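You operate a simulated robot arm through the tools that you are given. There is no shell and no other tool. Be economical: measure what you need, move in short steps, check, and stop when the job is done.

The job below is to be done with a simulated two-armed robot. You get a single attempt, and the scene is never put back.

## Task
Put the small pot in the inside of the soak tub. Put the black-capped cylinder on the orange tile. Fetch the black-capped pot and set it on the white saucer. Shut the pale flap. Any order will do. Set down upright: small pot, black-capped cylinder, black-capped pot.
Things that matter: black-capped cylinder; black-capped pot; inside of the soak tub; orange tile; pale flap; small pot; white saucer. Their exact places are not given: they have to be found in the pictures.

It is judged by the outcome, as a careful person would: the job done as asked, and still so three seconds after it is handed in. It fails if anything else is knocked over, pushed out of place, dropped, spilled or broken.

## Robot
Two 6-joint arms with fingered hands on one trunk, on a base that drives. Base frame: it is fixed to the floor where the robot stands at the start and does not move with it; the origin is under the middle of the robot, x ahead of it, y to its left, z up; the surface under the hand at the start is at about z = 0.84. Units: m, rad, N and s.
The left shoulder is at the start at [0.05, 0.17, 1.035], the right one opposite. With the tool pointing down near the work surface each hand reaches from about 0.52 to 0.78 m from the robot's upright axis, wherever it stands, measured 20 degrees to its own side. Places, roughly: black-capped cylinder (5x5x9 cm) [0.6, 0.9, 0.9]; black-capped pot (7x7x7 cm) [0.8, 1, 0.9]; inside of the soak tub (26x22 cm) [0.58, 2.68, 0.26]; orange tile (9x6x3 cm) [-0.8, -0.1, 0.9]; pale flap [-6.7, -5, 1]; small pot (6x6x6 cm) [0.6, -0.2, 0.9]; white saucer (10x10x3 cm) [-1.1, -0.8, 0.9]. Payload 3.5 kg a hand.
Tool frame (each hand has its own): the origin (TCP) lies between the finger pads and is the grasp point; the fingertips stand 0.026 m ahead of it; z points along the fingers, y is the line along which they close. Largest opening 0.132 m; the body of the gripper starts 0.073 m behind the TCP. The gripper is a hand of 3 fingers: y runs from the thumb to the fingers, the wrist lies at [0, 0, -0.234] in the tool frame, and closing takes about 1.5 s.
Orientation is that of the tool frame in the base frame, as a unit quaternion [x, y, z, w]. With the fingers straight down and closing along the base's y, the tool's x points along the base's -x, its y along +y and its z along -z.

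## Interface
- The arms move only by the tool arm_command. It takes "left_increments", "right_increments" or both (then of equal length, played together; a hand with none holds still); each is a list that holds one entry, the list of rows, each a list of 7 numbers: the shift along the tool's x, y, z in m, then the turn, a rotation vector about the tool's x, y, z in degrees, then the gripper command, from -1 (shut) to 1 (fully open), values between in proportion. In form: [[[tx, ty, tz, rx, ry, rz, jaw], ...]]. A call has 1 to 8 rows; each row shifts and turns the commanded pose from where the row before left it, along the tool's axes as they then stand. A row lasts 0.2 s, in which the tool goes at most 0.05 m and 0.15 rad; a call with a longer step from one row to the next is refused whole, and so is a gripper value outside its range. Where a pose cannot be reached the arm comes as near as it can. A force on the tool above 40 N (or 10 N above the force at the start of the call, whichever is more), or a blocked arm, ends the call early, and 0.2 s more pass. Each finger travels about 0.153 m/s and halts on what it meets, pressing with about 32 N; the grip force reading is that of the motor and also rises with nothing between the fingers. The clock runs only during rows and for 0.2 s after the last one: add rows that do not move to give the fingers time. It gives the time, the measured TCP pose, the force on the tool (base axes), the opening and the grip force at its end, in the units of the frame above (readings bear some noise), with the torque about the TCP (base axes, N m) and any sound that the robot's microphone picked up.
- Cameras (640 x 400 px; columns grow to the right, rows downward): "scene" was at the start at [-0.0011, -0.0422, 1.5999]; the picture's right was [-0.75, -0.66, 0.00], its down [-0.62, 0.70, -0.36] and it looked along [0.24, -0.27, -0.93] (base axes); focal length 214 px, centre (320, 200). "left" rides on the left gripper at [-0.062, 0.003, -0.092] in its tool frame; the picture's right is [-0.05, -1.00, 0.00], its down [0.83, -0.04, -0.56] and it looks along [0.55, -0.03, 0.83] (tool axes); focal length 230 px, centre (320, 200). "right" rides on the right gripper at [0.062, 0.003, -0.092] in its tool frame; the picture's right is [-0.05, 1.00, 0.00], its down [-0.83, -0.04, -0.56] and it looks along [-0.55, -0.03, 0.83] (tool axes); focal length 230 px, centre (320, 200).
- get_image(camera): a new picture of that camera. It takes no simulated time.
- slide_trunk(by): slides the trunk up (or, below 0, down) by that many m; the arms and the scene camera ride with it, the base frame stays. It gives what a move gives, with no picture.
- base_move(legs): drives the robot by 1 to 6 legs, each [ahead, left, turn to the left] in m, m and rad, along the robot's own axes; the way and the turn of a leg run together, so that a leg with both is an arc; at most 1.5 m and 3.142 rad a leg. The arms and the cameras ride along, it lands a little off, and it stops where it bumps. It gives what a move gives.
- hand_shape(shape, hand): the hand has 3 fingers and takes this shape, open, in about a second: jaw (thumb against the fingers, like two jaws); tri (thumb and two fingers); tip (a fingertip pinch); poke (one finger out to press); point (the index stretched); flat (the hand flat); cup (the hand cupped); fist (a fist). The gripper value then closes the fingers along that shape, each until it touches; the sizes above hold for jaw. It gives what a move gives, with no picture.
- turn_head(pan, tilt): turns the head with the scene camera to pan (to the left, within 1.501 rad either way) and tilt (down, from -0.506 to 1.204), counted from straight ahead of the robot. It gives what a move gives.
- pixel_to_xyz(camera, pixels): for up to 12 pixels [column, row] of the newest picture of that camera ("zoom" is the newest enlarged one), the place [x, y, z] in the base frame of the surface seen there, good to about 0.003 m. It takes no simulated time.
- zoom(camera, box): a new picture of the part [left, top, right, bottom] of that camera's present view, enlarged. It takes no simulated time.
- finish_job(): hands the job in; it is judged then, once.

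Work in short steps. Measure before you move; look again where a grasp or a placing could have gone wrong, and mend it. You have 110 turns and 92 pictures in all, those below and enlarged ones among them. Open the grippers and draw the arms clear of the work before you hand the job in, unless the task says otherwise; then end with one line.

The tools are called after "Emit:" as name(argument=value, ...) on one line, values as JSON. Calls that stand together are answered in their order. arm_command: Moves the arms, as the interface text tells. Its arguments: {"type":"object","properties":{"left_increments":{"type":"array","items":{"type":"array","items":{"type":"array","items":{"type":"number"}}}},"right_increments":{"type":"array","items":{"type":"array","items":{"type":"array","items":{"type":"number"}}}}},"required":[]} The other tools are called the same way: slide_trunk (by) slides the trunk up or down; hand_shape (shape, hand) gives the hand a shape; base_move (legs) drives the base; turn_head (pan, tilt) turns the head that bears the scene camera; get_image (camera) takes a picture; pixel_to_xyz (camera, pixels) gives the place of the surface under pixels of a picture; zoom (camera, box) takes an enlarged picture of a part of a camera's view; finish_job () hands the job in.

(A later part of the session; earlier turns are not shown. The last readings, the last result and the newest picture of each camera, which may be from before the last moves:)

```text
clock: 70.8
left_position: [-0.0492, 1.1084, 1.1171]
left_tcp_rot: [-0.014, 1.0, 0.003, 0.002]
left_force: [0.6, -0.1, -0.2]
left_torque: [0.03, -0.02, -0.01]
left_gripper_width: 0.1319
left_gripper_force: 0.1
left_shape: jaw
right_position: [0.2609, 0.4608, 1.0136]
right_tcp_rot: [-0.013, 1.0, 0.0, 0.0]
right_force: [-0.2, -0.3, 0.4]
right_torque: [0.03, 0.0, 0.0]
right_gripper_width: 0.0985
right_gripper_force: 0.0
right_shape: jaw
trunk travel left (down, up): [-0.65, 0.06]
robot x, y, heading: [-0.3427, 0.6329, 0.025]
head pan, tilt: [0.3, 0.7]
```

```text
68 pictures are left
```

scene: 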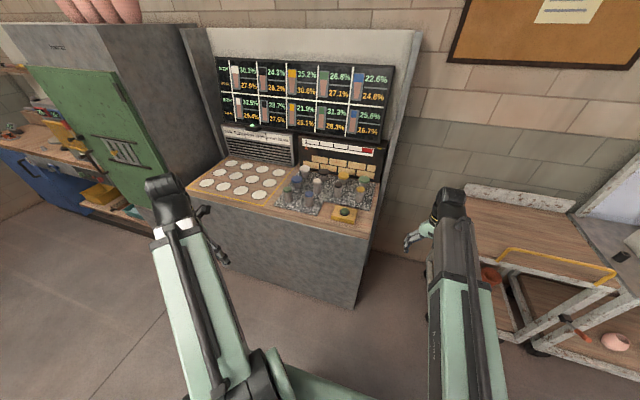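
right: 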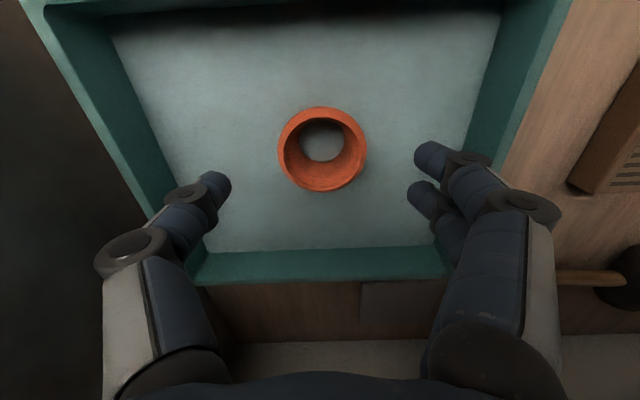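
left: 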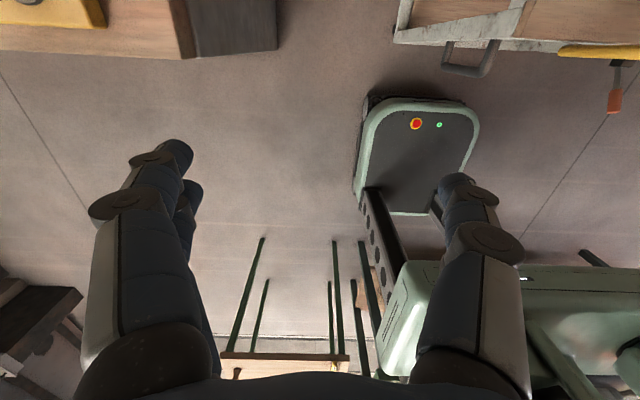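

The pot delivered; backing bumped lightly at its very end — I'll check that spot. Now I zoom on the jars around (325,190).

Emit:
zoom(camera="scene", box=[260, 140, 400, 230])

Emit:
pixel_to_xyz(camera="scene", pixels=[[337, 185], [361, 188], [317, 184], [307, 195], [345, 212], [300, 205], [350, 295], [370, 195]])

Emit:
turn_head(pan=1.5, tilt=0.5)

Emit:
get_image(camera="scene")

```text
4.44 times, centred on (330, 185) of scene
```

zoom: 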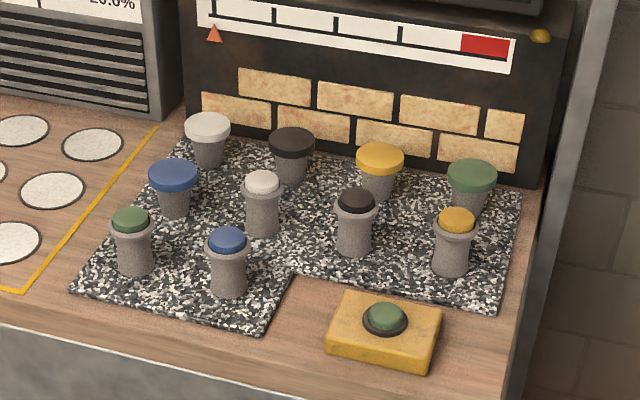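

```text
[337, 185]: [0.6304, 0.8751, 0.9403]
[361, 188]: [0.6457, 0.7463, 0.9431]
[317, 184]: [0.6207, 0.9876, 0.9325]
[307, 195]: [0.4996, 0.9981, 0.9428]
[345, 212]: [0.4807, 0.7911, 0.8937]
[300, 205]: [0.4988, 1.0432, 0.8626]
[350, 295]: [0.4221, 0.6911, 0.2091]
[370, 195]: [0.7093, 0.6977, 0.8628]
```

```text
clock: 72.2
left_position: [-0.0485, 1.108, 1.1157]
left_tcp_rot: [-0.013, 1.0, 0.002, 0.001]
left_force: [0.4, -0.3, 0.7]
left_torque: [-0.01, -0.01, 0.0]
left_gripper_width: 0.1317
left_gripper_force: 0.0
left_shape: jaw
right_position: [0.2606, 0.4613, 1.0135]
right_tcp_rot: [-0.012, 1.0, 0.0, -0.001]
right_force: [-0.1, -0.7, -0.7]
right_torque: [-0.02, -0.01, -0.02]
right_gripper_width: 0.0988
right_gripper_force: 0.1
right_shape: jaw
trunk travel left (down, up): [-0.65, 0.06]
robot x, y, heading: [-0.3397, 0.6356, 0.029]
head pan, tilt: [1.499, 0.499]
```

```text
66 pictures are left
```

scene: 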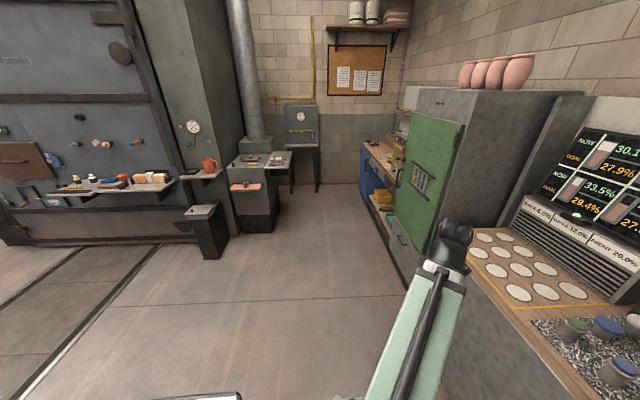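

Nothing seems displaced. The black-capped cylinder is at about (0.63, 0.875) and the black-capped pot behind it near (0.78, 0.98). I raise the right hand and drive so it can reach the cylinder.

Emit:
arm_command(right_increments=[[[0, 0, -0.03, 0, 0, 0, 0.6], [0, 0, -0.03, 0, 0, 0, 0.6]]])

Emit:
base_move(legs=[[0, 0.42, -0.027], [0.26, 0, 0]])

Emit:
get_image(camera="right")

```text
clock: 72.8
left_position: [-0.0484, 1.108, 1.1164]
left_tcp_rot: [-0.014, 1.0, 0.002, 0.002]
left_force: [0.2, 0.2, 0.5]
left_torque: [0.0, 0.0, -0.02]
left_gripper_width: 0.1317
left_gripper_force: 0.0
left_shape: jaw
right_position: [0.2624, 0.4588, 1.0733]
right_tcp_rot: [-0.012, 1.0, 0.0, -0.001]
right_force: [-0.7, 0.6, 0.2]
right_torque: [0.03, -0.02, -0.02]
right_gripper_width: 0.1055
right_gripper_force: 0.2
right_shape: jaw
trunk travel left (down, up): [-0.65, 0.06]
robot x, y, heading: [-0.3424, 0.6367, 0.032]
head pan, tilt: [1.499, 0.499]
```

```text
clock: 76.9
left_position: [0.2182, 1.5157, 1.1167]
left_tcp_rot: [0.002, 1.0, 0.002, 0.001]
left_force: [-0.6, 0.0, 0.5]
left_torque: [0.02, 0.02, 0.01]
left_gripper_width: 0.1317
left_gripper_force: 0.1
left_shape: jaw
right_position: [0.5084, 0.8591, 1.0725]
right_tcp_rot: [0.002, 1.0, 0.0, 0.0]
right_force: [0.2, -0.3, -0.4]
right_torque: [-0.01, 0.0, -0.02]
right_gripper_width: 0.1055
right_gripper_force: 0.0
right_shape: jaw
trunk travel left (down, up): [-0.65, 0.06]
robot x, y, heading: [-0.0879, 1.0524, -0.007]
head pan, tilt: [1.499, 0.499]
```

```text
65 pictures are left
```

right: 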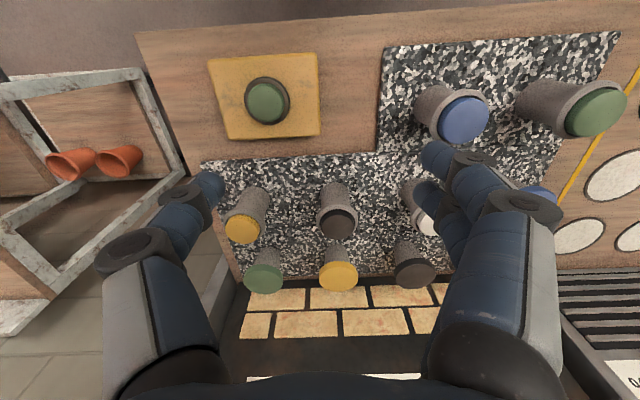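

The black-capped cylinder is at (338,222), black-capped pot at (413,272). I measure both and neighbours.

Emit:
pixel_to_xyz(camera="right", pixels=[[340, 226], [327, 222], [353, 222], [340, 232], [413, 274], [397, 270], [430, 270], [413, 284], [241, 229], [424, 224], [338, 274], [337, 190]])

Emit:
zoom(camera="right", box=[210, 160, 470, 310])

```text
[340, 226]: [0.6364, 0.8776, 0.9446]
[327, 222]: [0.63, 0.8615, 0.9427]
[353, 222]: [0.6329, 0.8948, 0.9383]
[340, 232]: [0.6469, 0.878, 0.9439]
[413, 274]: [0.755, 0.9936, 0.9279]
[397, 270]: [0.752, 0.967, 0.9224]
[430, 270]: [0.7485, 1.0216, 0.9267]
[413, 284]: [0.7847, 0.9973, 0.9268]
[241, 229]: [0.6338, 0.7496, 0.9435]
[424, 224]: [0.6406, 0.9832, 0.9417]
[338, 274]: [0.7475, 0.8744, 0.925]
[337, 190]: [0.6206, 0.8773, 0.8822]
```

```text
2.46 times, centred on (340, 235) of right
```

zoom: 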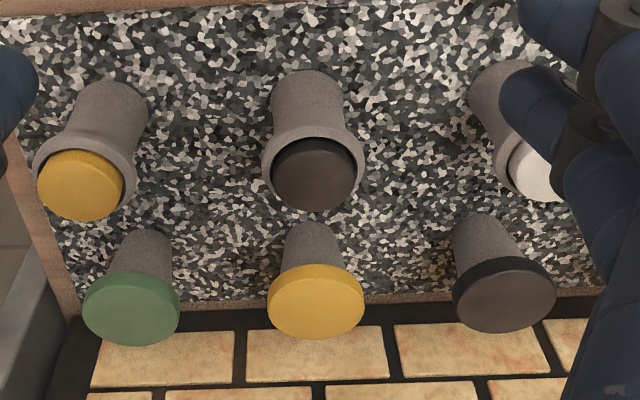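

Cylinder centre ≈(0.637,0.877), top 0.944; pot centre ≈(0.756,0.996), top 0.927. I drive 9 cm ahead, then centre over the cylinder with a reduced opening.

Emit:
base_move(legs=[[0.09, 0, 0.007]])

Emit:
pixel_to_xyz(camera="right", pixels=[[340, 320], [340, 350], [320, 378], [280, 376]])

```text
clock: 78.0
left_position: [0.3055, 1.5187, 1.1149]
left_tcp_rot: [-0.001, 1.0, 0.002, 0.001]
left_force: [0.4, 0.2, -0.3]
left_torque: [0.0, 0.05, -0.02]
left_gripper_width: 0.1322
left_gripper_force: 0.1
left_shape: jaw
right_position: [0.6007, 0.8635, 1.0731]
right_tcp_rot: [-0.002, 1.0, 0.001, -0.001]
right_force: [-0.1, -0.1, -0.4]
right_torque: [-0.01, 0.02, -0.01]
right_gripper_width: 0.1055
right_gripper_force: 0.0
right_shape: jaw
trunk travel left (down, up): [-0.65, 0.06]
robot x, y, heading: [0.0018, 1.0551, 0.001]
head pan, tilt: [1.499, 0.499]
```

```text
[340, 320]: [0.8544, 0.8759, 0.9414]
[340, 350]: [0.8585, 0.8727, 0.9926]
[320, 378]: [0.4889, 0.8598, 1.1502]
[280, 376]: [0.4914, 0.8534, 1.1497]
```

The back wall is at x≈0.855. I centre the right hand (+3.6 cm x, +1.4 cm y), descend to z≈0.96 and check.

Emit:
arm_command(right_increments=[[[-0.018, 0.007, 0, 0, 0, 0, 0.3], [-0.018, 0.007, 0, 0, 0, 0, 0.3], [0, 0, 0.04, 0, 0, 0, 0.3], [0, 0, 0.04, 0, 0, 0, 0.3], [0, 0, 0.015, 0, 0, 0, 0.3]]])

Emit:
get_image(camera="right")

```text
clock: 79.2
left_position: [0.3033, 1.5184, 1.115]
left_tcp_rot: [-0.002, 1.0, 0.001, 0.002]
left_force: [0.0, 0.8, -0.1]
left_torque: [-0.02, 0.02, -0.02]
left_gripper_width: 0.1323
left_gripper_force: 0.0
left_shape: jaw
right_position: [0.6361, 0.8766, 0.9789]
right_tcp_rot: [-0.001, 1.0, 0.0, 0.001]
right_force: [1.1, 0.8, 0.2]
right_torque: [0.0, 0.0, 0.02]
right_gripper_width: 0.0861
right_gripper_force: 0.1
right_shape: jaw
trunk travel left (down, up): [-0.65, 0.06]
robot x, y, heading: [0.0003, 1.0524, 0.001]
head pan, tilt: [1.499, 0.499]
```

```text
63 pictures are left
```

right: 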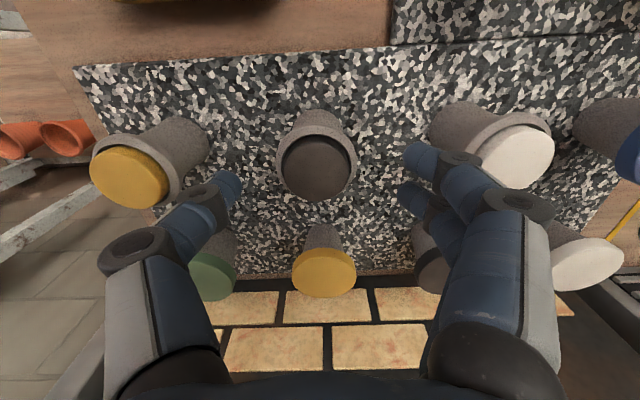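

Centred on the cap, but the finger knuckles at y±0.085 would come close to the white and yellow neighbours. I turn the hand 45° so the fingers go through the free diagonals.

Emit:
arm_command(right_increments=[[[0, 0, -0.015, 0, 0, -7.5, 0.3], [0, 0, 0, 0, 0, -7.5, 0.3], [0, 0, 0, 0, 0, -7.5, 0.3], [0, 0, 0, 0, 0, -7.5, 0.3], [0, 0, 0, 0, 0, -7.5, 0.3], [0, 0, 0, 0, 0, -7.5, 0.3]]])

Emit:
get_image(camera="right")

```text
clock: 80.6
left_position: [0.3037, 1.5183, 1.116]
left_tcp_rot: [-0.002, 1.0, 0.003, 0.002]
left_force: [0.0, 0.4, -0.6]
left_torque: [-0.01, -0.01, 0.0]
left_gripper_width: 0.1323
left_gripper_force: 0.1
left_shape: jaw
right_position: [0.635, 0.8776, 0.9942]
right_tcp_rot: [-0.386, 0.923, -0.001, 0.0]
right_force: [-0.1, -0.6, 0.2]
right_torque: [-0.03, 0.0, -0.01]
right_gripper_width: 0.086
right_gripper_force: 0.0
right_shape: jaw
trunk travel left (down, up): [-0.65, 0.06]
robot x, y, heading: [-0.0, 1.0511, 0.007]
head pan, tilt: [1.499, 0.499]
```

```text
62 pictures are left
```

right: 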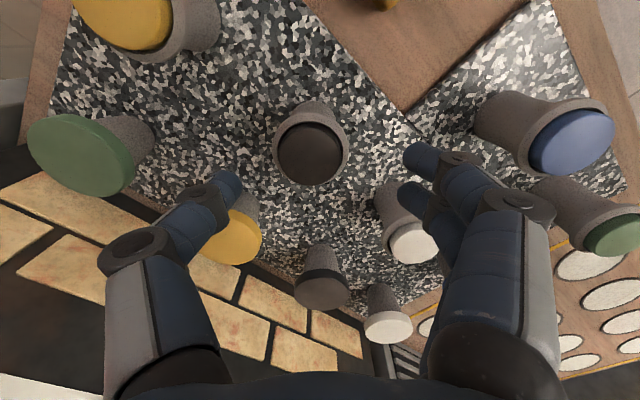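

Fingers now point through the free gaps. I shift slightly, descend to z≈0.908 and close.

Emit:
arm_command(right_increments=[[[0.003, -0.004, 0.03, 0, 0, 0, 0.3], [0, 0, 0.03, 0, 0, 0, 0.3], [0, 0, 0.026, 0, 0, 0, 0.3], [0, 0, 0, 0, 0, 0, 0.3]]])

Emit:
get_image(camera="right")

```text
clock: 81.6
left_position: [0.3035, 1.5181, 1.1162]
left_tcp_rot: [-0.002, 1.0, 0.002, 0.001]
left_force: [-0.3, -1.0, 0.2]
left_torque: [0.04, -0.01, 0.0]
left_gripper_width: 0.132
left_gripper_force: 0.1
left_shape: jaw
right_position: [0.6349, 0.8711, 0.9083]
right_tcp_rot: [-0.384, 0.923, -0.001, -0.001]
right_force: [0.4, 0.3, 0.1]
right_torque: [0.0, 0.0, 0.01]
right_gripper_width: 0.086
right_gripper_force: 0.1
right_shape: jaw
trunk travel left (down, up): [-0.65, 0.06]
robot x, y, heading: [-0.0002, 1.0529, -0.002]
head pan, tilt: [1.499, 0.499]
```

```text
61 pictures are left
```

right: 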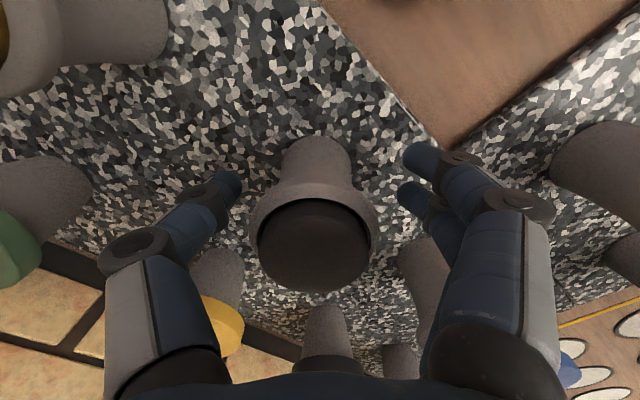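

Well positioned with no contact. I close on the cylinder and lift it.

Emit:
arm_command(right_increments=[[[0, -0.002, 0, 0, 0, 0, -0.2], [0, 0, 0, 0, 0, 0, -0.5], [0, 0, 0, 0, 0, 0, -1], [0, 0, 0, 0, 0, 0, -1], [0, 0, 0, 0, 0, 0, -1], [0, 0, 0, 0, 0, 0, -1]]])

Emit:
arm_command(right_increments=[[[0, 0, -0.01, 0, 0, 0, -1], [0, 0, -0.03, 0, 0, 0, -1], [0, 0, -0.04, 0, 0, 0, -1], [0, 0, -0.04, 0, 0, 0, -1], [0, 0, -0.04, 0, 0, 0, -1], [0, 0, -0.03, 0, 0, 0, -1]]])

Emit:
get_image(camera="right")

```text
clock: 83.0
left_position: [0.3041, 1.5178, 1.1165]
left_tcp_rot: [-0.002, 1.0, 0.002, 0.002]
left_force: [0.1, -0.1, 0.3]
left_torque: [0.02, -0.01, -0.03]
left_gripper_width: 0.132
left_gripper_force: 0.1
left_shape: jaw
right_position: [0.6378, 0.8688, 0.9094]
right_tcp_rot: [-0.384, 0.923, -0.001, 0.0]
right_force: [0.9, 0.7, -0.1]
right_torque: [0.02, 0.03, 0.01]
right_gripper_width: 0.0345
right_gripper_force: 32.2
right_shape: jaw
trunk travel left (down, up): [-0.65, 0.06]
robot x, y, heading: [0.0017, 1.0531, 0.005]
head pan, tilt: [1.499, 0.499]
```

```text
clock: 84.4
left_position: [0.3046, 1.5173, 1.1158]
left_tcp_rot: [-0.002, 1.0, 0.002, 0.001]
left_force: [0.6, 0.3, 0.4]
left_torque: [0.0, 0.02, 0.01]
left_gripper_width: 0.1321
left_gripper_force: 0.1
left_shape: jaw
right_position: [0.6378, 0.8687, 1.0965]
right_tcp_rot: [-0.385, 0.923, -0.001, 0.0]
right_force: [-0.4, -0.1, -2.2]
right_torque: [0.0, 0.02, -0.02]
right_gripper_width: 0.0343
right_gripper_force: 32.3
right_shape: jaw
trunk travel left (down, up): [-0.65, 0.06]
robot x, y, heading: [-0.0022, 1.0535, 0.007]
head pan, tilt: [1.499, 0.499]
```

```text
60 pictures are left
```

right: 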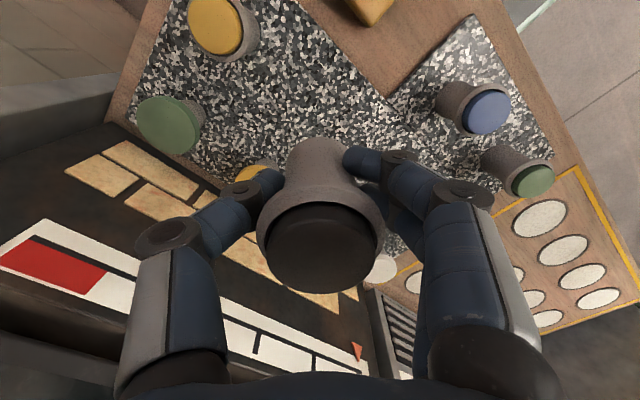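

Cylinder is held. I measure the upright panel's protrusion in this picture and back the robot away, then drive right to line up the left hand for the pot.

Emit:
pixel_to_xyz(camera="right", pixels=[[70, 265], [150, 300], [20, 320], [250, 340], [60, 170], [60, 340], [40, 120], [470, 110], [245, 172]])

Emit:
base_move(legs=[[-0.33, 0, 0], [0, -0.28, 0]])

Emit:
arm_command(left_increments=[[[-0.04, 0, 0, 0, 0, 7.5, 1], [-0.03, -0.03, 0, 0, 0, 7.5, 1], [0, -0.04, 0, 0, 0, 7.5, 0.8], [0, -0.04, 0, 0, 0, 7.5, 0.6], [0, -0.02, 0, 0, 0, 7.5, 0.6], [0, 0, 0, 0, 0, 7.5, 0.6]]], right_increments=[[[0.02, 0.02, 0, 0, 0, 0, -1], [0.02, 0.02, 0, 0, 0, 0, -1], [0.02, 0.02, 0, 0, 0, 0, -1], [0.02, 0.02, 0, 0, 0, 0, -1], [0, 0, 0, 0, 0, 0, -1], [0, 0, 0, 0, 0, 0, -1]]])

Emit:
turn_head(pan=0.2, tilt=0.7)

Emit:
get_image(camera="scene")

```text
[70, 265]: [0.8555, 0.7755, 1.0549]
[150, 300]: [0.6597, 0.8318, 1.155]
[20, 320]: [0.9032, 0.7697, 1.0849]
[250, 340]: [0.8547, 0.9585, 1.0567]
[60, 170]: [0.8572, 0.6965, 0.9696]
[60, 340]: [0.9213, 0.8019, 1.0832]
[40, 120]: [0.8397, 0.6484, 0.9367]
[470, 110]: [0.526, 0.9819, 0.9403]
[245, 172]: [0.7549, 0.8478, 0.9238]
```

```text
clock: 88.1
left_position: [-0.0309, 1.2347, 1.1157]
left_tcp_rot: [-0.006, 1.0, 0.003, 0.001]
left_force: [0.4, -0.3, 1.4]
left_torque: [0.01, -0.01, 0.01]
left_gripper_width: 0.1318
left_gripper_force: 0.0
left_shape: jaw
right_position: [0.3077, 0.5888, 1.096]
right_tcp_rot: [-0.388, 0.922, -0.001, 0.0]
right_force: [-0.3, 0.4, -2.1]
right_torque: [-0.01, 0.03, 0.04]
right_gripper_width: 0.0344
right_gripper_force: 32.2
right_shape: jaw
trunk travel left (down, up): [-0.65, 0.06]
robot x, y, heading: [-0.3321, 0.7676, 0.005]
head pan, tilt: [1.499, 0.499]
```

```text
clock: 89.5
left_position: [0.0472, 1.1403, 1.1106]
left_tcp_rot: [0.378, 0.926, 0.001, 0.001]
left_force: [0.5, 0.1, -0.2]
left_torque: [-0.02, -0.01, -0.01]
left_gripper_width: 0.1057
left_gripper_force: 0.0
left_shape: jaw
left hand out of reach, approached as far as the arm can: row 4, 5
right_position: [0.195, 0.588, 1.0968]
right_tcp_rot: [-0.388, 0.922, -0.001, 0.002]
right_force: [-0.1, 0.7, -2.2]
right_torque: [-0.03, -0.04, 0.04]
right_gripper_width: 0.0346
right_gripper_force: 32.0
right_shape: jaw
trunk travel left (down, up): [-0.65, 0.06]
robot x, y, heading: [-0.3299, 0.7686, 0.009]
head pan, tilt: [1.499, 0.499]
```

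```text
clock: 91.0
left_position: [0.0462, 1.1393, 1.1117]
left_tcp_rot: [0.376, 0.926, 0.002, 0.001]
left_force: [0.0, 0.0, 0.2]
left_torque: [-0.02, -0.05, -0.01]
left_gripper_width: 0.1058
left_gripper_force: 0.1
left_shape: jaw
right_position: [0.1961, 0.5865, 1.0977]
right_tcp_rot: [-0.389, 0.921, -0.001, 0.0]
right_force: [-0.6, -0.6, -2.0]
right_torque: [-0.02, -0.03, 0.01]
right_gripper_width: 0.0343
right_gripper_force: 31.4
right_shape: jaw
trunk travel left (down, up): [-0.65, 0.06]
robot x, y, heading: [-0.3265, 0.7675, 0.011]
head pan, tilt: [0.201, 0.7]
```

```text
59 pictures are left
```

scene: 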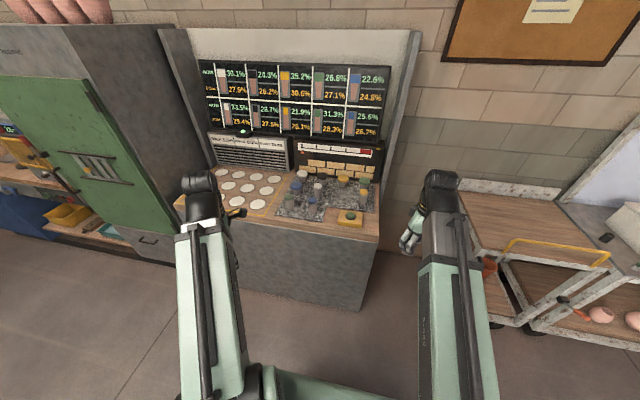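

Left hand is at relative (0.37,0.37). I extend it forward to about relative (0.66,0.22).

Emit:
arm_command(left_increments=[[[-0.045, 0.0126, 0, 0, 0, 0, 0.5], [-0.045, 0.0126, 0, 0, 0, 0, 0.5], [-0.045, 0.0126, 0, 0, 0, 0, 0.5], [-0.045, 0.0126, 0, 0, 0, 0, 0.5], [-0.045, 0.0126, 0, 0, 0, 0, 0.5], [-0.045, 0.0126, 0, 0, 0, 0, 0.5], [-0.045, 0.0126, 0, 0, 0, 0, 0.5]]])

Emit:
base_move(legs=[[0.25, 0, -0.01]])

Emit:
get_image(camera="left")

Emit:
get_image(camera="scene")

```text
clock: 92.6
left_position: [0.3352, 0.9815, 1.1104]
left_tcp_rot: [0.377, 0.926, 0.002, 0.001]
left_force: [-0.9, 0.2, 0.0]
left_torque: [-0.01, -0.01, 0.0]
left_gripper_width: 0.0992
left_gripper_force: 0.0
left_shape: jaw
right_position: [0.1966, 0.5875, 1.0969]
right_tcp_rot: [-0.388, 0.922, -0.001, 0.0]
right_force: [0.1, -0.3, -2.8]
right_torque: [0.0, 0.0, 0.04]
right_gripper_width: 0.0346
right_gripper_force: 31.7
right_shape: jaw
trunk travel left (down, up): [-0.65, 0.06]
robot x, y, heading: [-0.3287, 0.7658, 0.015]
head pan, tilt: [0.201, 0.7]
```

```text
clock: 94.4
left_position: [0.59, 0.9741, 1.1103]
left_tcp_rot: [0.384, 0.923, 0.002, 0.0]
left_force: [0.2, -0.4, -0.2]
left_torque: [0.02, -0.01, 0.01]
left_gripper_width: 0.0993
left_gripper_force: 0.1
left_shape: jaw
right_position: [0.4465, 0.5816, 1.0967]
right_tcp_rot: [-0.381, 0.925, 0.0, 0.0]
right_force: [-0.5, -0.7, -2.6]
right_torque: [-0.05, 0.03, -0.03]
right_gripper_width: 0.0341
right_gripper_force: 31.8
right_shape: jaw
trunk travel left (down, up): [-0.65, 0.06]
robot x, y, heading: [-0.0786, 0.7716, 0.001]
head pan, tilt: [0.201, 0.7]
```

```text
58 pictures are left
```

left: 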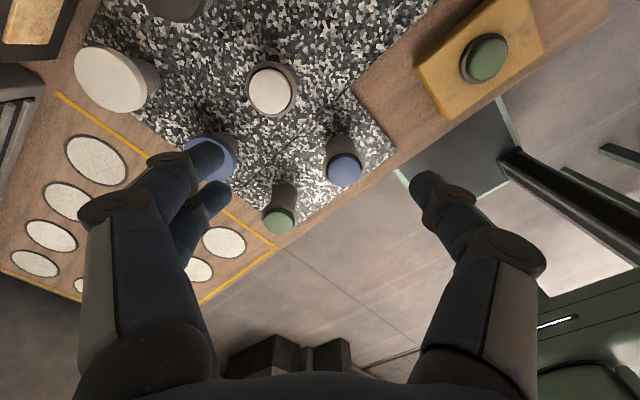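

```text
57 pictures are left
```

scene: 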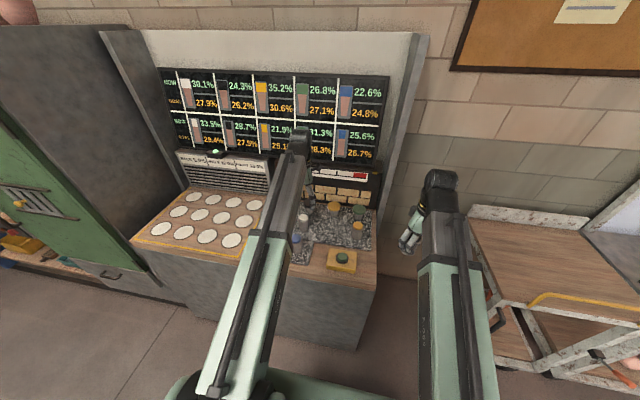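

I drive 0.1 m ahead and move the hand over the pot at (0.756,0.996), still high, then look.

Emit:
base_move(legs=[[0.1, 0.0, 0]])

Emit:
arm_command(left_increments=[[[-0.015, 0.03, 0, 0, 0, 0, 0.5], [-0.015, 0.032, 0, 0, 0, 0, 0.5]]])

Emit:
get_image(camera="left")

```text
clock: 95.6
left_position: [0.6907, 0.9756, 1.1085]
left_tcp_rot: [0.382, 0.924, 0.002, -0.001]
left_force: [1.1, -0.6, -1.0]
left_torque: [0.02, 0.07, 0.01]
left_gripper_width: 0.0994
left_gripper_force: 0.2
left_shape: jaw
right_position: [0.5493, 0.5831, 1.0968]
right_tcp_rot: [-0.383, 0.924, 0.0, -0.001]
right_force: [0.1, 0.0, -2.1]
right_torque: [0.0, 0.03, -0.02]
right_gripper_width: 0.0342
right_gripper_force: 31.9
right_shape: jaw
trunk travel left (down, up): [-0.65, 0.06]
robot x, y, heading: [0.0223, 0.7694, -0.002]
head pan, tilt: [0.201, 0.7]
```

```text
clock: 96.2
left_position: [0.7455, 0.9985, 1.1092]
left_tcp_rot: [0.382, 0.924, 0.002, 0.003]
left_force: [0.9, 0.6, 0.1]
left_torque: [-0.06, -0.01, 0.01]
left_gripper_width: 0.0992
left_gripper_force: 0.1
left_shape: jaw
left hand out of reach, approached as far as the arm can: row 2
right_position: [0.547, 0.5823, 1.0969]
right_tcp_rot: [-0.383, 0.924, 0.0, 0.0]
right_force: [-0.4, 0.0, -2.4]
right_torque: [-0.02, 0.0, 0.05]
right_gripper_width: 0.0342
right_gripper_force: 32.1
right_shape: jaw
trunk travel left (down, up): [-0.65, 0.06]
robot x, y, heading: [0.0221, 0.769, -0.002]
head pan, tilt: [0.201, 0.7]
```

```text
56 pictures are left
```

left: 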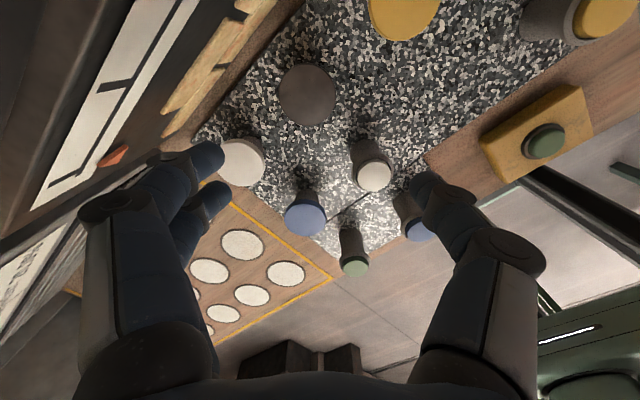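

I measure the pot cap at (307,95) with the left camera.

Emit:
pixel_to_xyz(camera="left", pixels=[[307, 95], [285, 95], [330, 95], [307, 72], [307, 118], [240, 160], [402, 10]])

Emit:
base_move(legs=[[0.035, 0.0, 0]])

```text
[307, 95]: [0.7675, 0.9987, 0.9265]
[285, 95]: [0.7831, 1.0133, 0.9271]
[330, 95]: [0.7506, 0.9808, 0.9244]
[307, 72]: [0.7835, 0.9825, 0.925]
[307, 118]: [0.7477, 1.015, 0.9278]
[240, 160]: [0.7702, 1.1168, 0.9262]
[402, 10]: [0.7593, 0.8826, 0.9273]
```

```text
clock: 97.0
left_position: [0.7823, 0.9989, 1.1061]
left_tcp_rot: [0.382, 0.924, 0.002, 0.002]
left_force: [-0.1, 0.1, 0.4]
left_torque: [-0.01, 0.04, 0.04]
left_gripper_width: 0.0992
left_gripper_force: 0.0
left_shape: jaw
right_position: [0.5844, 0.583, 1.0957]
right_tcp_rot: [-0.383, 0.924, -0.001, -0.002]
right_force: [-0.1, -0.3, -2.3]
right_torque: [-0.01, 0.06, 0.05]
right_gripper_width: 0.0343
right_gripper_force: 32.2
right_shape: jaw
trunk travel left (down, up): [-0.65, 0.06]
robot x, y, heading: [0.0579, 0.7696, 0.001]
head pan, tilt: [0.201, 0.7]
```

Pot centre ≈(0.767,0.998). To keep the knuckles off the back wall and neighbours I turn 10° back, narrow the opening to ~0.08 and lower to about z 1.0 while recentring.

Emit:
arm_command(left_increments=[[[0.011, -0.011, 0.02, 0, 0, -5, 0.2], [0, 0, 0.03, 0, 0, -5, 0.2], [0, 0, 0.04, 0, 0, 0, 0.2], [0, 0, 0.02, 0, 0, 0, 0.2]]])

Emit:
get_image(camera="left")

```text
clock: 98.0
left_position: [0.7656, 1.0008, 0.997]
left_tcp_rot: [0.299, 0.954, 0.002, 0.002]
left_force: [-1.2, -0.1, -0.3]
left_torque: [-0.02, -0.01, -0.01]
left_gripper_width: 0.0797
left_gripper_force: 0.1
left_shape: jaw
right_position: [0.5821, 0.5834, 1.0966]
right_tcp_rot: [-0.383, 0.924, -0.001, 0.0]
right_force: [0.2, -1.3, -1.5]
right_torque: [0.03, -0.02, 0.02]
right_gripper_width: 0.0343
right_gripper_force: 32.0
right_shape: jaw
trunk travel left (down, up): [-0.65, 0.06]
robot x, y, heading: [0.0565, 0.7694, 0.002]
head pan, tilt: [0.201, 0.7]
```

```text
55 pictures are left
```

left: 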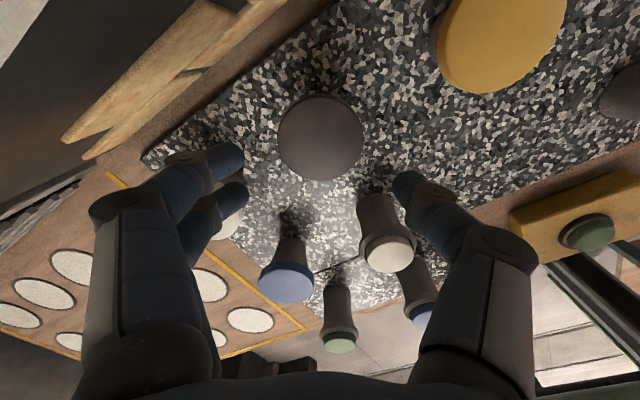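

Slight correction (tool x −7 mm), then descend in two stages, checking forces.

Emit:
arm_command(left_increments=[[[-0.007, 0, 0.02, 0, 0, 0, 0.2], [0, 0, 0.03, 0, 0, 0, 0.2], [0, 0, 0, 0, 0, 0, 0.2]]])

Emit:
get_image(camera="left")

```text
clock: 98.8
left_position: [0.7714, 0.9958, 0.9492]
left_tcp_rot: [0.3, 0.954, 0.003, 0.002]
left_force: [-1.4, -0.1, -0.3]
left_torque: [-0.01, -0.01, 0.05]
left_gripper_width: 0.0797
left_gripper_force: 0.1
left_shape: jaw
right_position: [0.5813, 0.5827, 1.0969]
right_tcp_rot: [-0.382, 0.924, -0.001, 0.0]
right_force: [-0.5, -0.1, -2.6]
right_torque: [0.01, 0.02, 0.01]
right_gripper_width: 0.0339
right_gripper_force: 32.2
right_shape: jaw
trunk travel left (down, up): [-0.65, 0.06]
robot x, y, heading: [0.0566, 0.7729, 0.001]
head pan, tilt: [0.201, 0.7]
```

```text
54 pictures are left
```

left: 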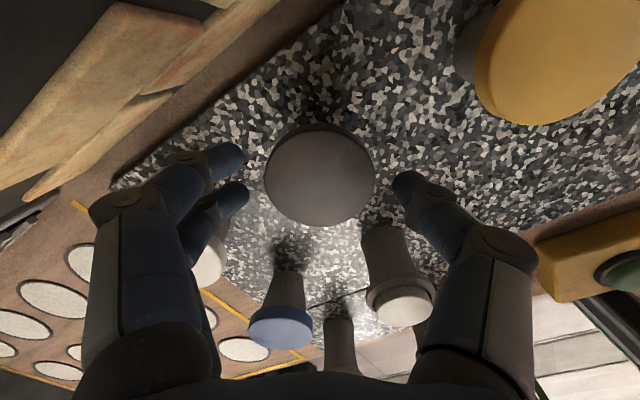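

Centred. I descend the rest to z≈0.908.

Emit:
arm_command(left_increments=[[[-0.002, 0, 0.015, 0, 0, 0, 0.2], [0, 0, 0.015, 0, 0, 0, 0.2], [0, 0, 0.011, 0, 0, 0, 0.2], [0, 0, 0, 0, 0, 0, 0.2]]])

Emit:
get_image(camera="left")

```text
clock: 99.8
left_position: [0.7734, 0.9939, 0.9075]
left_tcp_rot: [0.3, 0.954, 0.002, 0.002]
left_force: [0.3, -0.2, -0.1]
left_torque: [0.0, 0.02, 0.0]
left_gripper_width: 0.0799
left_gripper_force: 0.1
left_shape: jaw
right_position: [0.5825, 0.5824, 1.0966]
right_tcp_rot: [-0.383, 0.924, -0.001, 0.0]
right_force: [0.4, -0.6, -1.7]
right_torque: [-0.01, 0.01, 0.0]
right_gripper_width: 0.0342
right_gripper_force: 31.9
right_shape: jaw
trunk travel left (down, up): [-0.65, 0.06]
robot x, y, heading: [0.0568, 0.7665, 0.004]
head pan, tilt: [0.201, 0.7]
```

```text
53 pictures are left
```

left: 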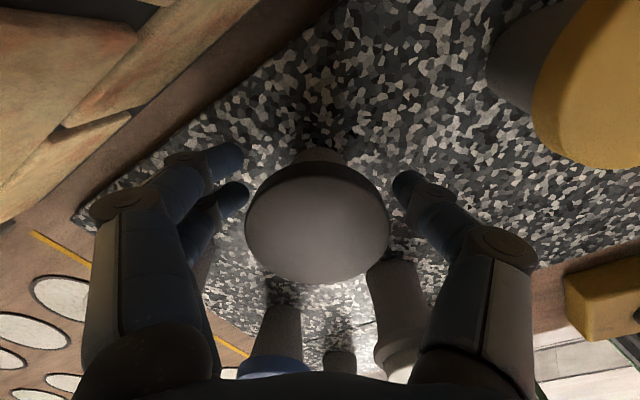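

No contact with neighbours. I close on the pot and lift.

Emit:
arm_command(left_increments=[[[0, 0, 0, 0, 0, 0, -0.1], [0, 0, 0, 0, 0, 0, -0.4], [0, 0, 0, 0, 0, 0, -1], [0, 0, 0, 0, 0, 0, -1], [0, 0, 0, 0, 0, 0, -1], [0, 0, 0, 0, 0, 0, -1]]])

Emit:
arm_command(left_increments=[[[0, 0, -0.01, 0, 0, 0, -1], [0, 0, -0.03, 0, 0, 0, -1], [0, 0, -0.04, 0, 0, 0, -1], [0, 0, -0.04, 0, 0, 0, -1], [0, 0, -0.03, 0, 0, 0, -1]]])

Emit:
get_image(camera="left")

```text
clock: 101.2
left_position: [0.7747, 0.9937, 0.908]
left_tcp_rot: [0.299, 0.954, 0.002, 0.002]
left_force: [0.5, -0.2, 0.1]
left_torque: [-0.02, -0.01, 0.01]
left_gripper_width: 0.0331
left_gripper_force: 32.0
left_shape: jaw
right_position: [0.5827, 0.5833, 1.0959]
right_tcp_rot: [-0.382, 0.924, -0.001, 0.001]
right_force: [0.6, 0.5, -1.8]
right_torque: [-0.03, 0.0, 0.0]
right_gripper_width: 0.0341
right_gripper_force: 31.4
right_shape: jaw
trunk travel left (down, up): [-0.65, 0.06]
robot x, y, heading: [0.0557, 0.7676, 0.004]
head pan, tilt: [0.201, 0.7]
```

```text
clock: 102.4
left_position: [0.7737, 0.9947, 1.0573]
left_tcp_rot: [0.3, 0.954, 0.003, 0.002]
left_force: [-0.7, -0.2, -2.8]
left_torque: [0.03, -0.01, -0.01]
left_gripper_width: 0.033
left_gripper_force: 32.1
left_shape: jaw
right_position: [0.5821, 0.5835, 1.0973]
right_tcp_rot: [-0.383, 0.924, -0.001, -0.001]
right_force: [0.3, 0.7, -2.5]
right_torque: [0.0, 0.01, 0.01]
right_gripper_width: 0.0343
right_gripper_force: 32.2
right_shape: jaw
trunk travel left (down, up): [-0.65, 0.06]
robot x, y, heading: [0.0597, 0.7677, 0.004]
head pan, tilt: [0.201, 0.7]
```

```text
52 pictures are left
```

left: 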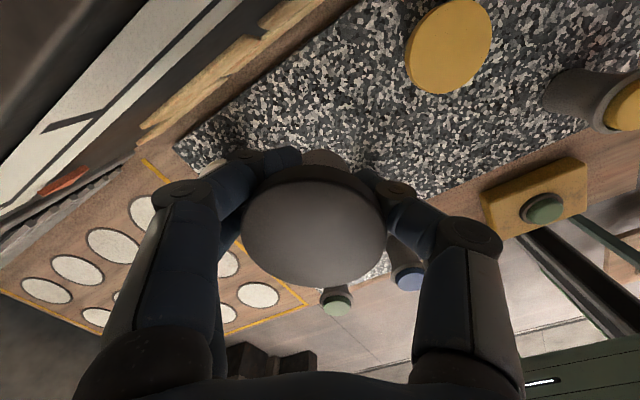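

Both items held. I back out, raise and draw the hands in, and look toward the right/rear for the tile and saucer.

Emit:
base_move(legs=[[-0.36, 0, 0], [0, -0.5, 0]])

Emit:
turn_head(pan=-1.5, tilt=0.8)

Emit:
get_image(camera="scene")

```text
clock: 107.2
left_position: [0.4186, 0.4966, 1.057]
left_tcp_rot: [0.301, 0.954, 0.004, 0.002]
left_force: [0.4, -0.6, -1.9]
left_torque: [0.02, 0.0, 0.0]
left_gripper_width: 0.0331
left_gripper_force: 32.0
left_shape: jaw
right_position: [0.2283, 0.084, 1.0966]
right_tcp_rot: [-0.382, 0.924, 0.0, -0.001]
right_force: [0.1, 0.0, -2.4]
right_torque: [-0.01, -0.01, 0.01]
right_gripper_width: 0.0341
right_gripper_force: 32.4
right_shape: jaw
trunk travel left (down, up): [-0.65, 0.06]
robot x, y, heading: [-0.2966, 0.2712, -0.001]
head pan, tilt: [0.201, 0.7]
```

```text
clock: 109.0
left_position: [0.4192, 0.496, 1.0562]
left_tcp_rot: [0.301, 0.953, 0.002, 0.002]
left_force: [-0.2, 0.7, -1.7]
left_torque: [0.0, -0.04, 0.0]
left_gripper_width: 0.0331
left_gripper_force: 32.1
left_shape: jaw
right_position: [0.2272, 0.0844, 1.0976]
right_tcp_rot: [-0.382, 0.924, -0.001, 0.001]
right_force: [-0.3, -0.4, -2.7]
right_torque: [0.01, 0.03, -0.01]
right_gripper_width: 0.0341
right_gripper_force: 32.9
right_shape: jaw
trunk travel left (down, up): [-0.65, 0.06]
robot x, y, heading: [-0.2927, 0.2725, -0.003]
head pan, tilt: [-1.499, 0.799]
```

```text
51 pictures are left
```

scene: 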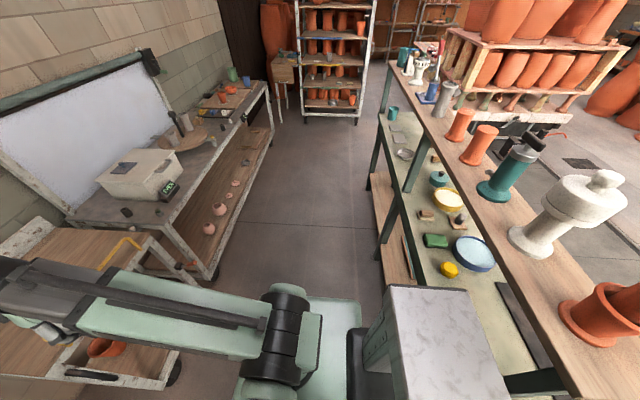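

I measure points on the two-tier table.

Emit:
pixel_to_xyz(camera="scene", pixels=[[474, 253], [448, 200], [435, 240], [450, 268], [405, 153], [420, 230], [500, 270], [430, 150], [397, 220], [540, 245], [515, 330], [418, 290]])

Emit:
zoom(camera="scene", box=[360, 130, 560, 300])

```text
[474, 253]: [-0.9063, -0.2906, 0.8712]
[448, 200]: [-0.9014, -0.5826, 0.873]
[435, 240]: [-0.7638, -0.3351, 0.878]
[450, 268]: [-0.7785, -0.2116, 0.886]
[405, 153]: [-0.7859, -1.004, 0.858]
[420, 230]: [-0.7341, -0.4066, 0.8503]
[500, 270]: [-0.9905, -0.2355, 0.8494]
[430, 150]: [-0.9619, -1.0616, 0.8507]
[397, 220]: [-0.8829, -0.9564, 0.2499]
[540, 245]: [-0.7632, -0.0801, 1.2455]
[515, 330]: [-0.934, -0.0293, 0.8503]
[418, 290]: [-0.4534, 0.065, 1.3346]
```

```text
2.35 times, centred on (460, 215) of scene
```

zoom: 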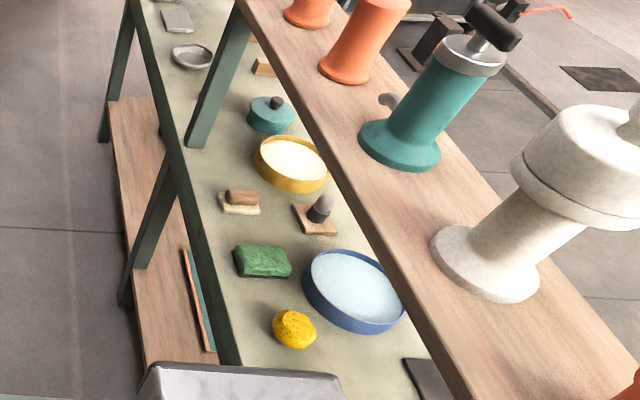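

I measure the upper shelf plane and the post positions.

Emit:
pixel_to_xyz(camera="zoom", pixels=[[270, 90], [330, 200], [400, 300], [445, 385], [560, 320], [220, 100], [185, 140], [210, 340], [180, 180], [600, 250], [425, 380], [110, 130]])

```text
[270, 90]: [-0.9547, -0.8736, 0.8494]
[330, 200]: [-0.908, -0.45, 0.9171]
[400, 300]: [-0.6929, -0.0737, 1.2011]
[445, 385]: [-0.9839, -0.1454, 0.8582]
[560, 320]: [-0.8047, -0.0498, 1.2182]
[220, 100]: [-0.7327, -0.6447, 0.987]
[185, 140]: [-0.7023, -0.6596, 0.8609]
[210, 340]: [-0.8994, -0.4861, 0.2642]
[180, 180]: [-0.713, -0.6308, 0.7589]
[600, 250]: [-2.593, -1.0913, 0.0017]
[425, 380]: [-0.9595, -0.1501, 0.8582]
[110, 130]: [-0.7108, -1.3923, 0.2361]
```

The upper shelf is at z≈1.2 with its front edge at x≈-0.69, so tile and saucer lie under it. I retract the left hand, then turn the robot around at about (0.05,0.4) to look in.

Emit:
arm_command(left_increments=[[[0.032, -0.017, -0.007, 0, 0, 0, -1], [0.032, -0.017, -0.007, 0, 0, 0, -1], [0.032, -0.017, -0.007, 0, 0, 0, -1], [0.032, -0.017, -0.007, 0, 0, 0, -1], [0.032, -0.017, -0.007, 0, 0, 0, -1], [0.032, -0.017, 0, 0, 0, 0, -1]]])

Emit:
base_move(legs=[[0.3, 0.13, 0], [0, 0, 1.57], [0, 0, 1.57]])

Emit:
turn_head(pan=0.35, tilt=0.5)

Emit:
get_image(camera="scene")

```text
clock: 110.4
left_position: [0.2033, 0.5235, 1.0895]
left_tcp_rot: [0.302, 0.953, 0.003, 0.002]
left_force: [0.6, 0.7, -1.4]
left_torque: [-0.01, -0.02, 0.03]
left_gripper_width: 0.0331
left_gripper_force: 32.0
left_shape: jaw
right_position: [0.2276, 0.0843, 1.0981]
right_tcp_rot: [-0.381, 0.924, -0.001, 0.0]
right_force: [0.2, 0.6, -3.0]
right_torque: [0.01, -0.04, 0.01]
right_gripper_width: 0.0344
right_gripper_force: 32.6
right_shape: jaw
trunk travel left (down, up): [-0.65, 0.06]
robot x, y, heading: [-0.2977, 0.275, 0.002]
head pan, tilt: [-1.499, 0.799]
```

```text
clock: 120.2
left_position: [-0.493, 0.1419, 1.0897]
left_tcp_rot: [0.956, -0.293, -0.002, 0.002]
left_force: [0.2, 0.0, -2.8]
left_torque: [-0.01, 0.01, 0.0]
left_gripper_width: 0.0323
left_gripper_force: 31.8
left_shape: jaw
right_position: [-0.526, 0.5775, 1.0959]
right_tcp_rot: [0.921, 0.391, 0.0, -0.001]
right_force: [0.6, -0.2, -2.7]
right_torque: [0.0, -0.04, -0.01]
right_gripper_width: 0.0334
right_gripper_force: 32.5
right_shape: jaw
trunk travel left (down, up): [-0.65, 0.06]
robot x, y, heading: [0.0033, 0.402, -3.123]
head pan, tilt: [-1.499, 0.799]
```

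```text
clock: 122.0
left_position: [-0.4927, 0.1418, 1.0902]
left_tcp_rot: [0.956, -0.292, -0.001, 0.002]
left_force: [-0.6, -0.5, -2.0]
left_torque: [0.03, 0.04, 0.02]
left_gripper_width: 0.0321
left_gripper_force: 32.5
left_shape: jaw
right_position: [-0.5248, 0.5784, 1.0971]
right_tcp_rot: [0.921, 0.39, 0.0, -0.001]
right_force: [0.0, 0.0, -1.8]
right_torque: [-0.01, -0.03, 0.0]
right_gripper_width: 0.0333
right_gripper_force: 31.8
right_shape: jaw
trunk travel left (down, up): [-0.65, 0.06]
robot x, y, heading: [0.0015, 0.4002, -3.124]
head pan, tilt: [0.351, 0.499]
```

```text
49 pictures are left
```

scene: 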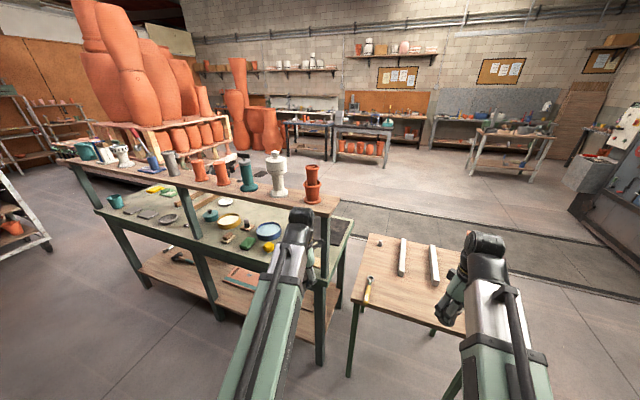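

The upper shelf is a plank on front posts. I zoom in to find tile and saucer.

Emit:
zoom(camera="scene", box=[90, 140, 370, 300])

Emit:
pixel_to_xyz(camera="zoom", pixels=[[470, 160], [560, 150], [565, 120], [300, 110], [410, 208], [320, 188], [600, 225], [540, 250], [610, 185], [245, 215], [440, 130], [380, 250]])

```text
2.29 times, centred on (230, 220) of scene
```

zoom: 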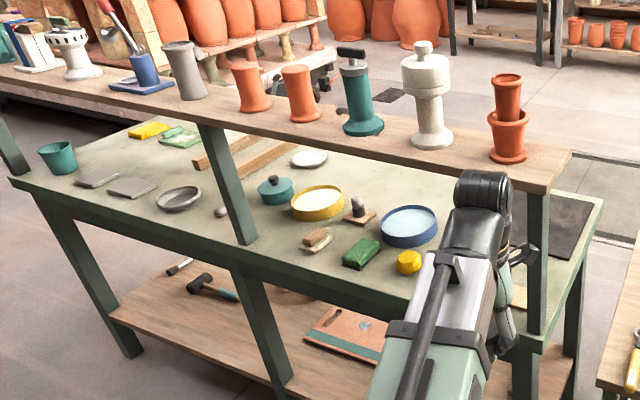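

```text
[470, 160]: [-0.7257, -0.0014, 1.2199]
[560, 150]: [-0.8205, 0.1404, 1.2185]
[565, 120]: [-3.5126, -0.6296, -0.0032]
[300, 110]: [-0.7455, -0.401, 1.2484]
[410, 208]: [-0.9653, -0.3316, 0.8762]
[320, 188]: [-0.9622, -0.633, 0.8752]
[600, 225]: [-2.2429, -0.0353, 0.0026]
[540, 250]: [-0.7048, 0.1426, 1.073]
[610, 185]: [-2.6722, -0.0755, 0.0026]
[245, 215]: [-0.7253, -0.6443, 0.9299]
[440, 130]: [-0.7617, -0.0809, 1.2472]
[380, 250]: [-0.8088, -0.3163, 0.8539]
```

The plank spans x≈-0.69…-0.83 at z≈1.2; the saucer is at zoom (310,157), the tile is hidden behind my left arm. I shift the left hand 0.15 m toward +y and look.

Emit:
arm_command(left_increments=[[[-0.021, -0.031, 0, 0, 0, 0, -1], [-0.021, -0.031, 0, 0, 0, 0, -1], [-0.021, -0.031, 0, 0, 0, 0, -1], [-0.021, -0.031, 0, 0, 0, 0, -1]]])

Emit:
zoom(camera="scene", box=[190, 160, 370, 290])

```text
clock: 123.0
left_position: [-0.4937, 0.2916, 1.0888]
left_tcp_rot: [0.956, -0.292, -0.001, 0.002]
left_force: [-0.1, 0.2, -2.4]
left_torque: [0.03, 0.01, 0.01]
left_gripper_width: 0.0321
left_gripper_force: 32.6
left_shape: jaw
right_position: [-0.526, 0.579, 1.0969]
right_tcp_rot: [0.92, 0.391, 0.0, -0.001]
right_force: [-0.2, 0.0, -1.8]
right_torque: [0.03, -0.03, -0.05]
right_gripper_width: 0.0334
right_gripper_force: 32.0
right_shape: jaw
trunk travel left (down, up): [-0.65, 0.06]
robot x, y, heading: [0.001, 0.4012, -3.122]
head pan, tilt: [0.351, 0.499]
```

```text
3.08 times, centred on (280, 225) of scene
```

zoom: 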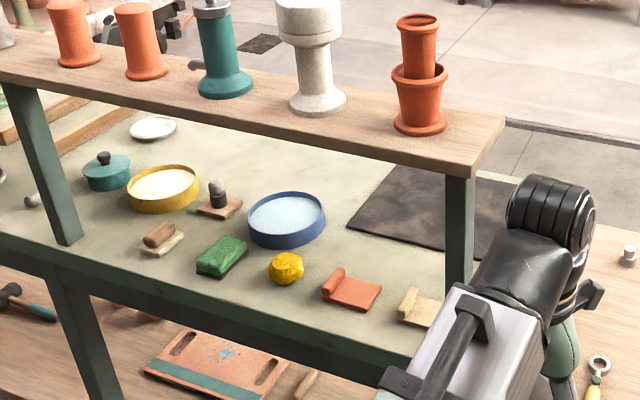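

Emit:
pixel_to_xyz(camera="zoom", pixels=[[352, 292], [365, 288], [378, 294], [330, 290], [350, 303], [340, 272], [153, 127], [135, 132], [172, 130], [300, 330], [455, 155], [330, 140]])

Emit:
zoom(camera="scene", box=[270, 230, 320, 265])

```text
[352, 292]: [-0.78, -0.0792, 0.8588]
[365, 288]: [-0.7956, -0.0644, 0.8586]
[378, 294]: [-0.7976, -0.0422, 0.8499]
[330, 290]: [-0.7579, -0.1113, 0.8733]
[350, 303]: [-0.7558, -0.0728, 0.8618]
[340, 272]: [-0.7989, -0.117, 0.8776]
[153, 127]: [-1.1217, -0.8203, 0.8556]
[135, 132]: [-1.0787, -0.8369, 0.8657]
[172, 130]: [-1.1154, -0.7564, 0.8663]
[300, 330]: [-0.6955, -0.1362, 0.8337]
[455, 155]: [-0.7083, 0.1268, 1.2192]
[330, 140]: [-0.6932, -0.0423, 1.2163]
```

```text
11.43 times, centred on (295, 248) of scene
```

zoom: 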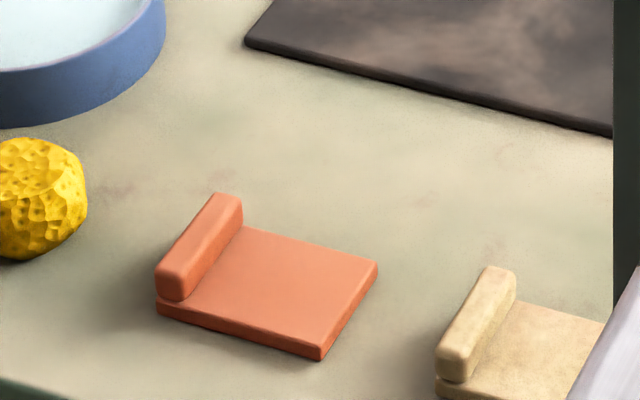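

I measure the tile's flat corners precisely from this zoom.

Emit:
pixel_to_xyz(camera="zoom", pixels=[[248, 232], [372, 266], [318, 342], [195, 300], [275, 285], [230, 200], [170, 270], [160, 312], [228, 195]])

```text
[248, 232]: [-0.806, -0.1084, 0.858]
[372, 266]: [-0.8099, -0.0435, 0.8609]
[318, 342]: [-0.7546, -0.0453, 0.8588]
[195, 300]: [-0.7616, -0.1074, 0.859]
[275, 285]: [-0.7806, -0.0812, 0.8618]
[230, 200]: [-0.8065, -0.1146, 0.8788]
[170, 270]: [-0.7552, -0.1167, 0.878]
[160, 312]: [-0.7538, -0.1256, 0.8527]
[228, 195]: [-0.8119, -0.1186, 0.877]
```

Tile flat area is centred at (-0.781,-0.076), z≈0.859, under the plank, so the cylinder must be held with a tilted hand: I'll regrasp it on the wooden side table. I check for a free spot there.

Emit:
turn_head(pan=-0.3, tilt=0.8)

Emit:
get_image(camera="scene")

```text
clock: 124.1
left_position: [-0.4934, 0.2916, 1.0884]
left_tcp_rot: [0.956, -0.293, -0.001, 0.002]
left_force: [0.4, -0.7, -2.3]
left_torque: [0.04, 0.05, 0.04]
left_gripper_width: 0.0321
left_gripper_force: 31.3
left_shape: jaw
right_position: [-0.5247, 0.5791, 1.0964]
right_tcp_rot: [0.92, 0.392, 0.0, -0.001]
right_force: [0.1, 0.6, -2.1]
right_torque: [0.02, -0.02, 0.02]
right_gripper_width: 0.0334
right_gripper_force: 32.0
right_shape: jaw
trunk travel left (down, up): [-0.65, 0.06]
robot x, y, heading: [0.0009, 0.4036, -3.125]
head pan, tilt: [-0.3, 0.799]
```

```text
45 pictures are left
```

scene: 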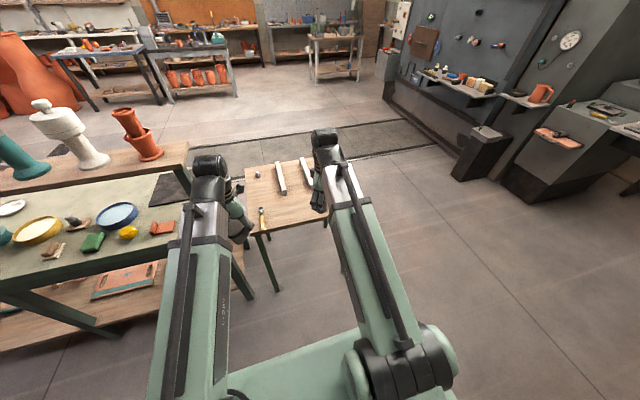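

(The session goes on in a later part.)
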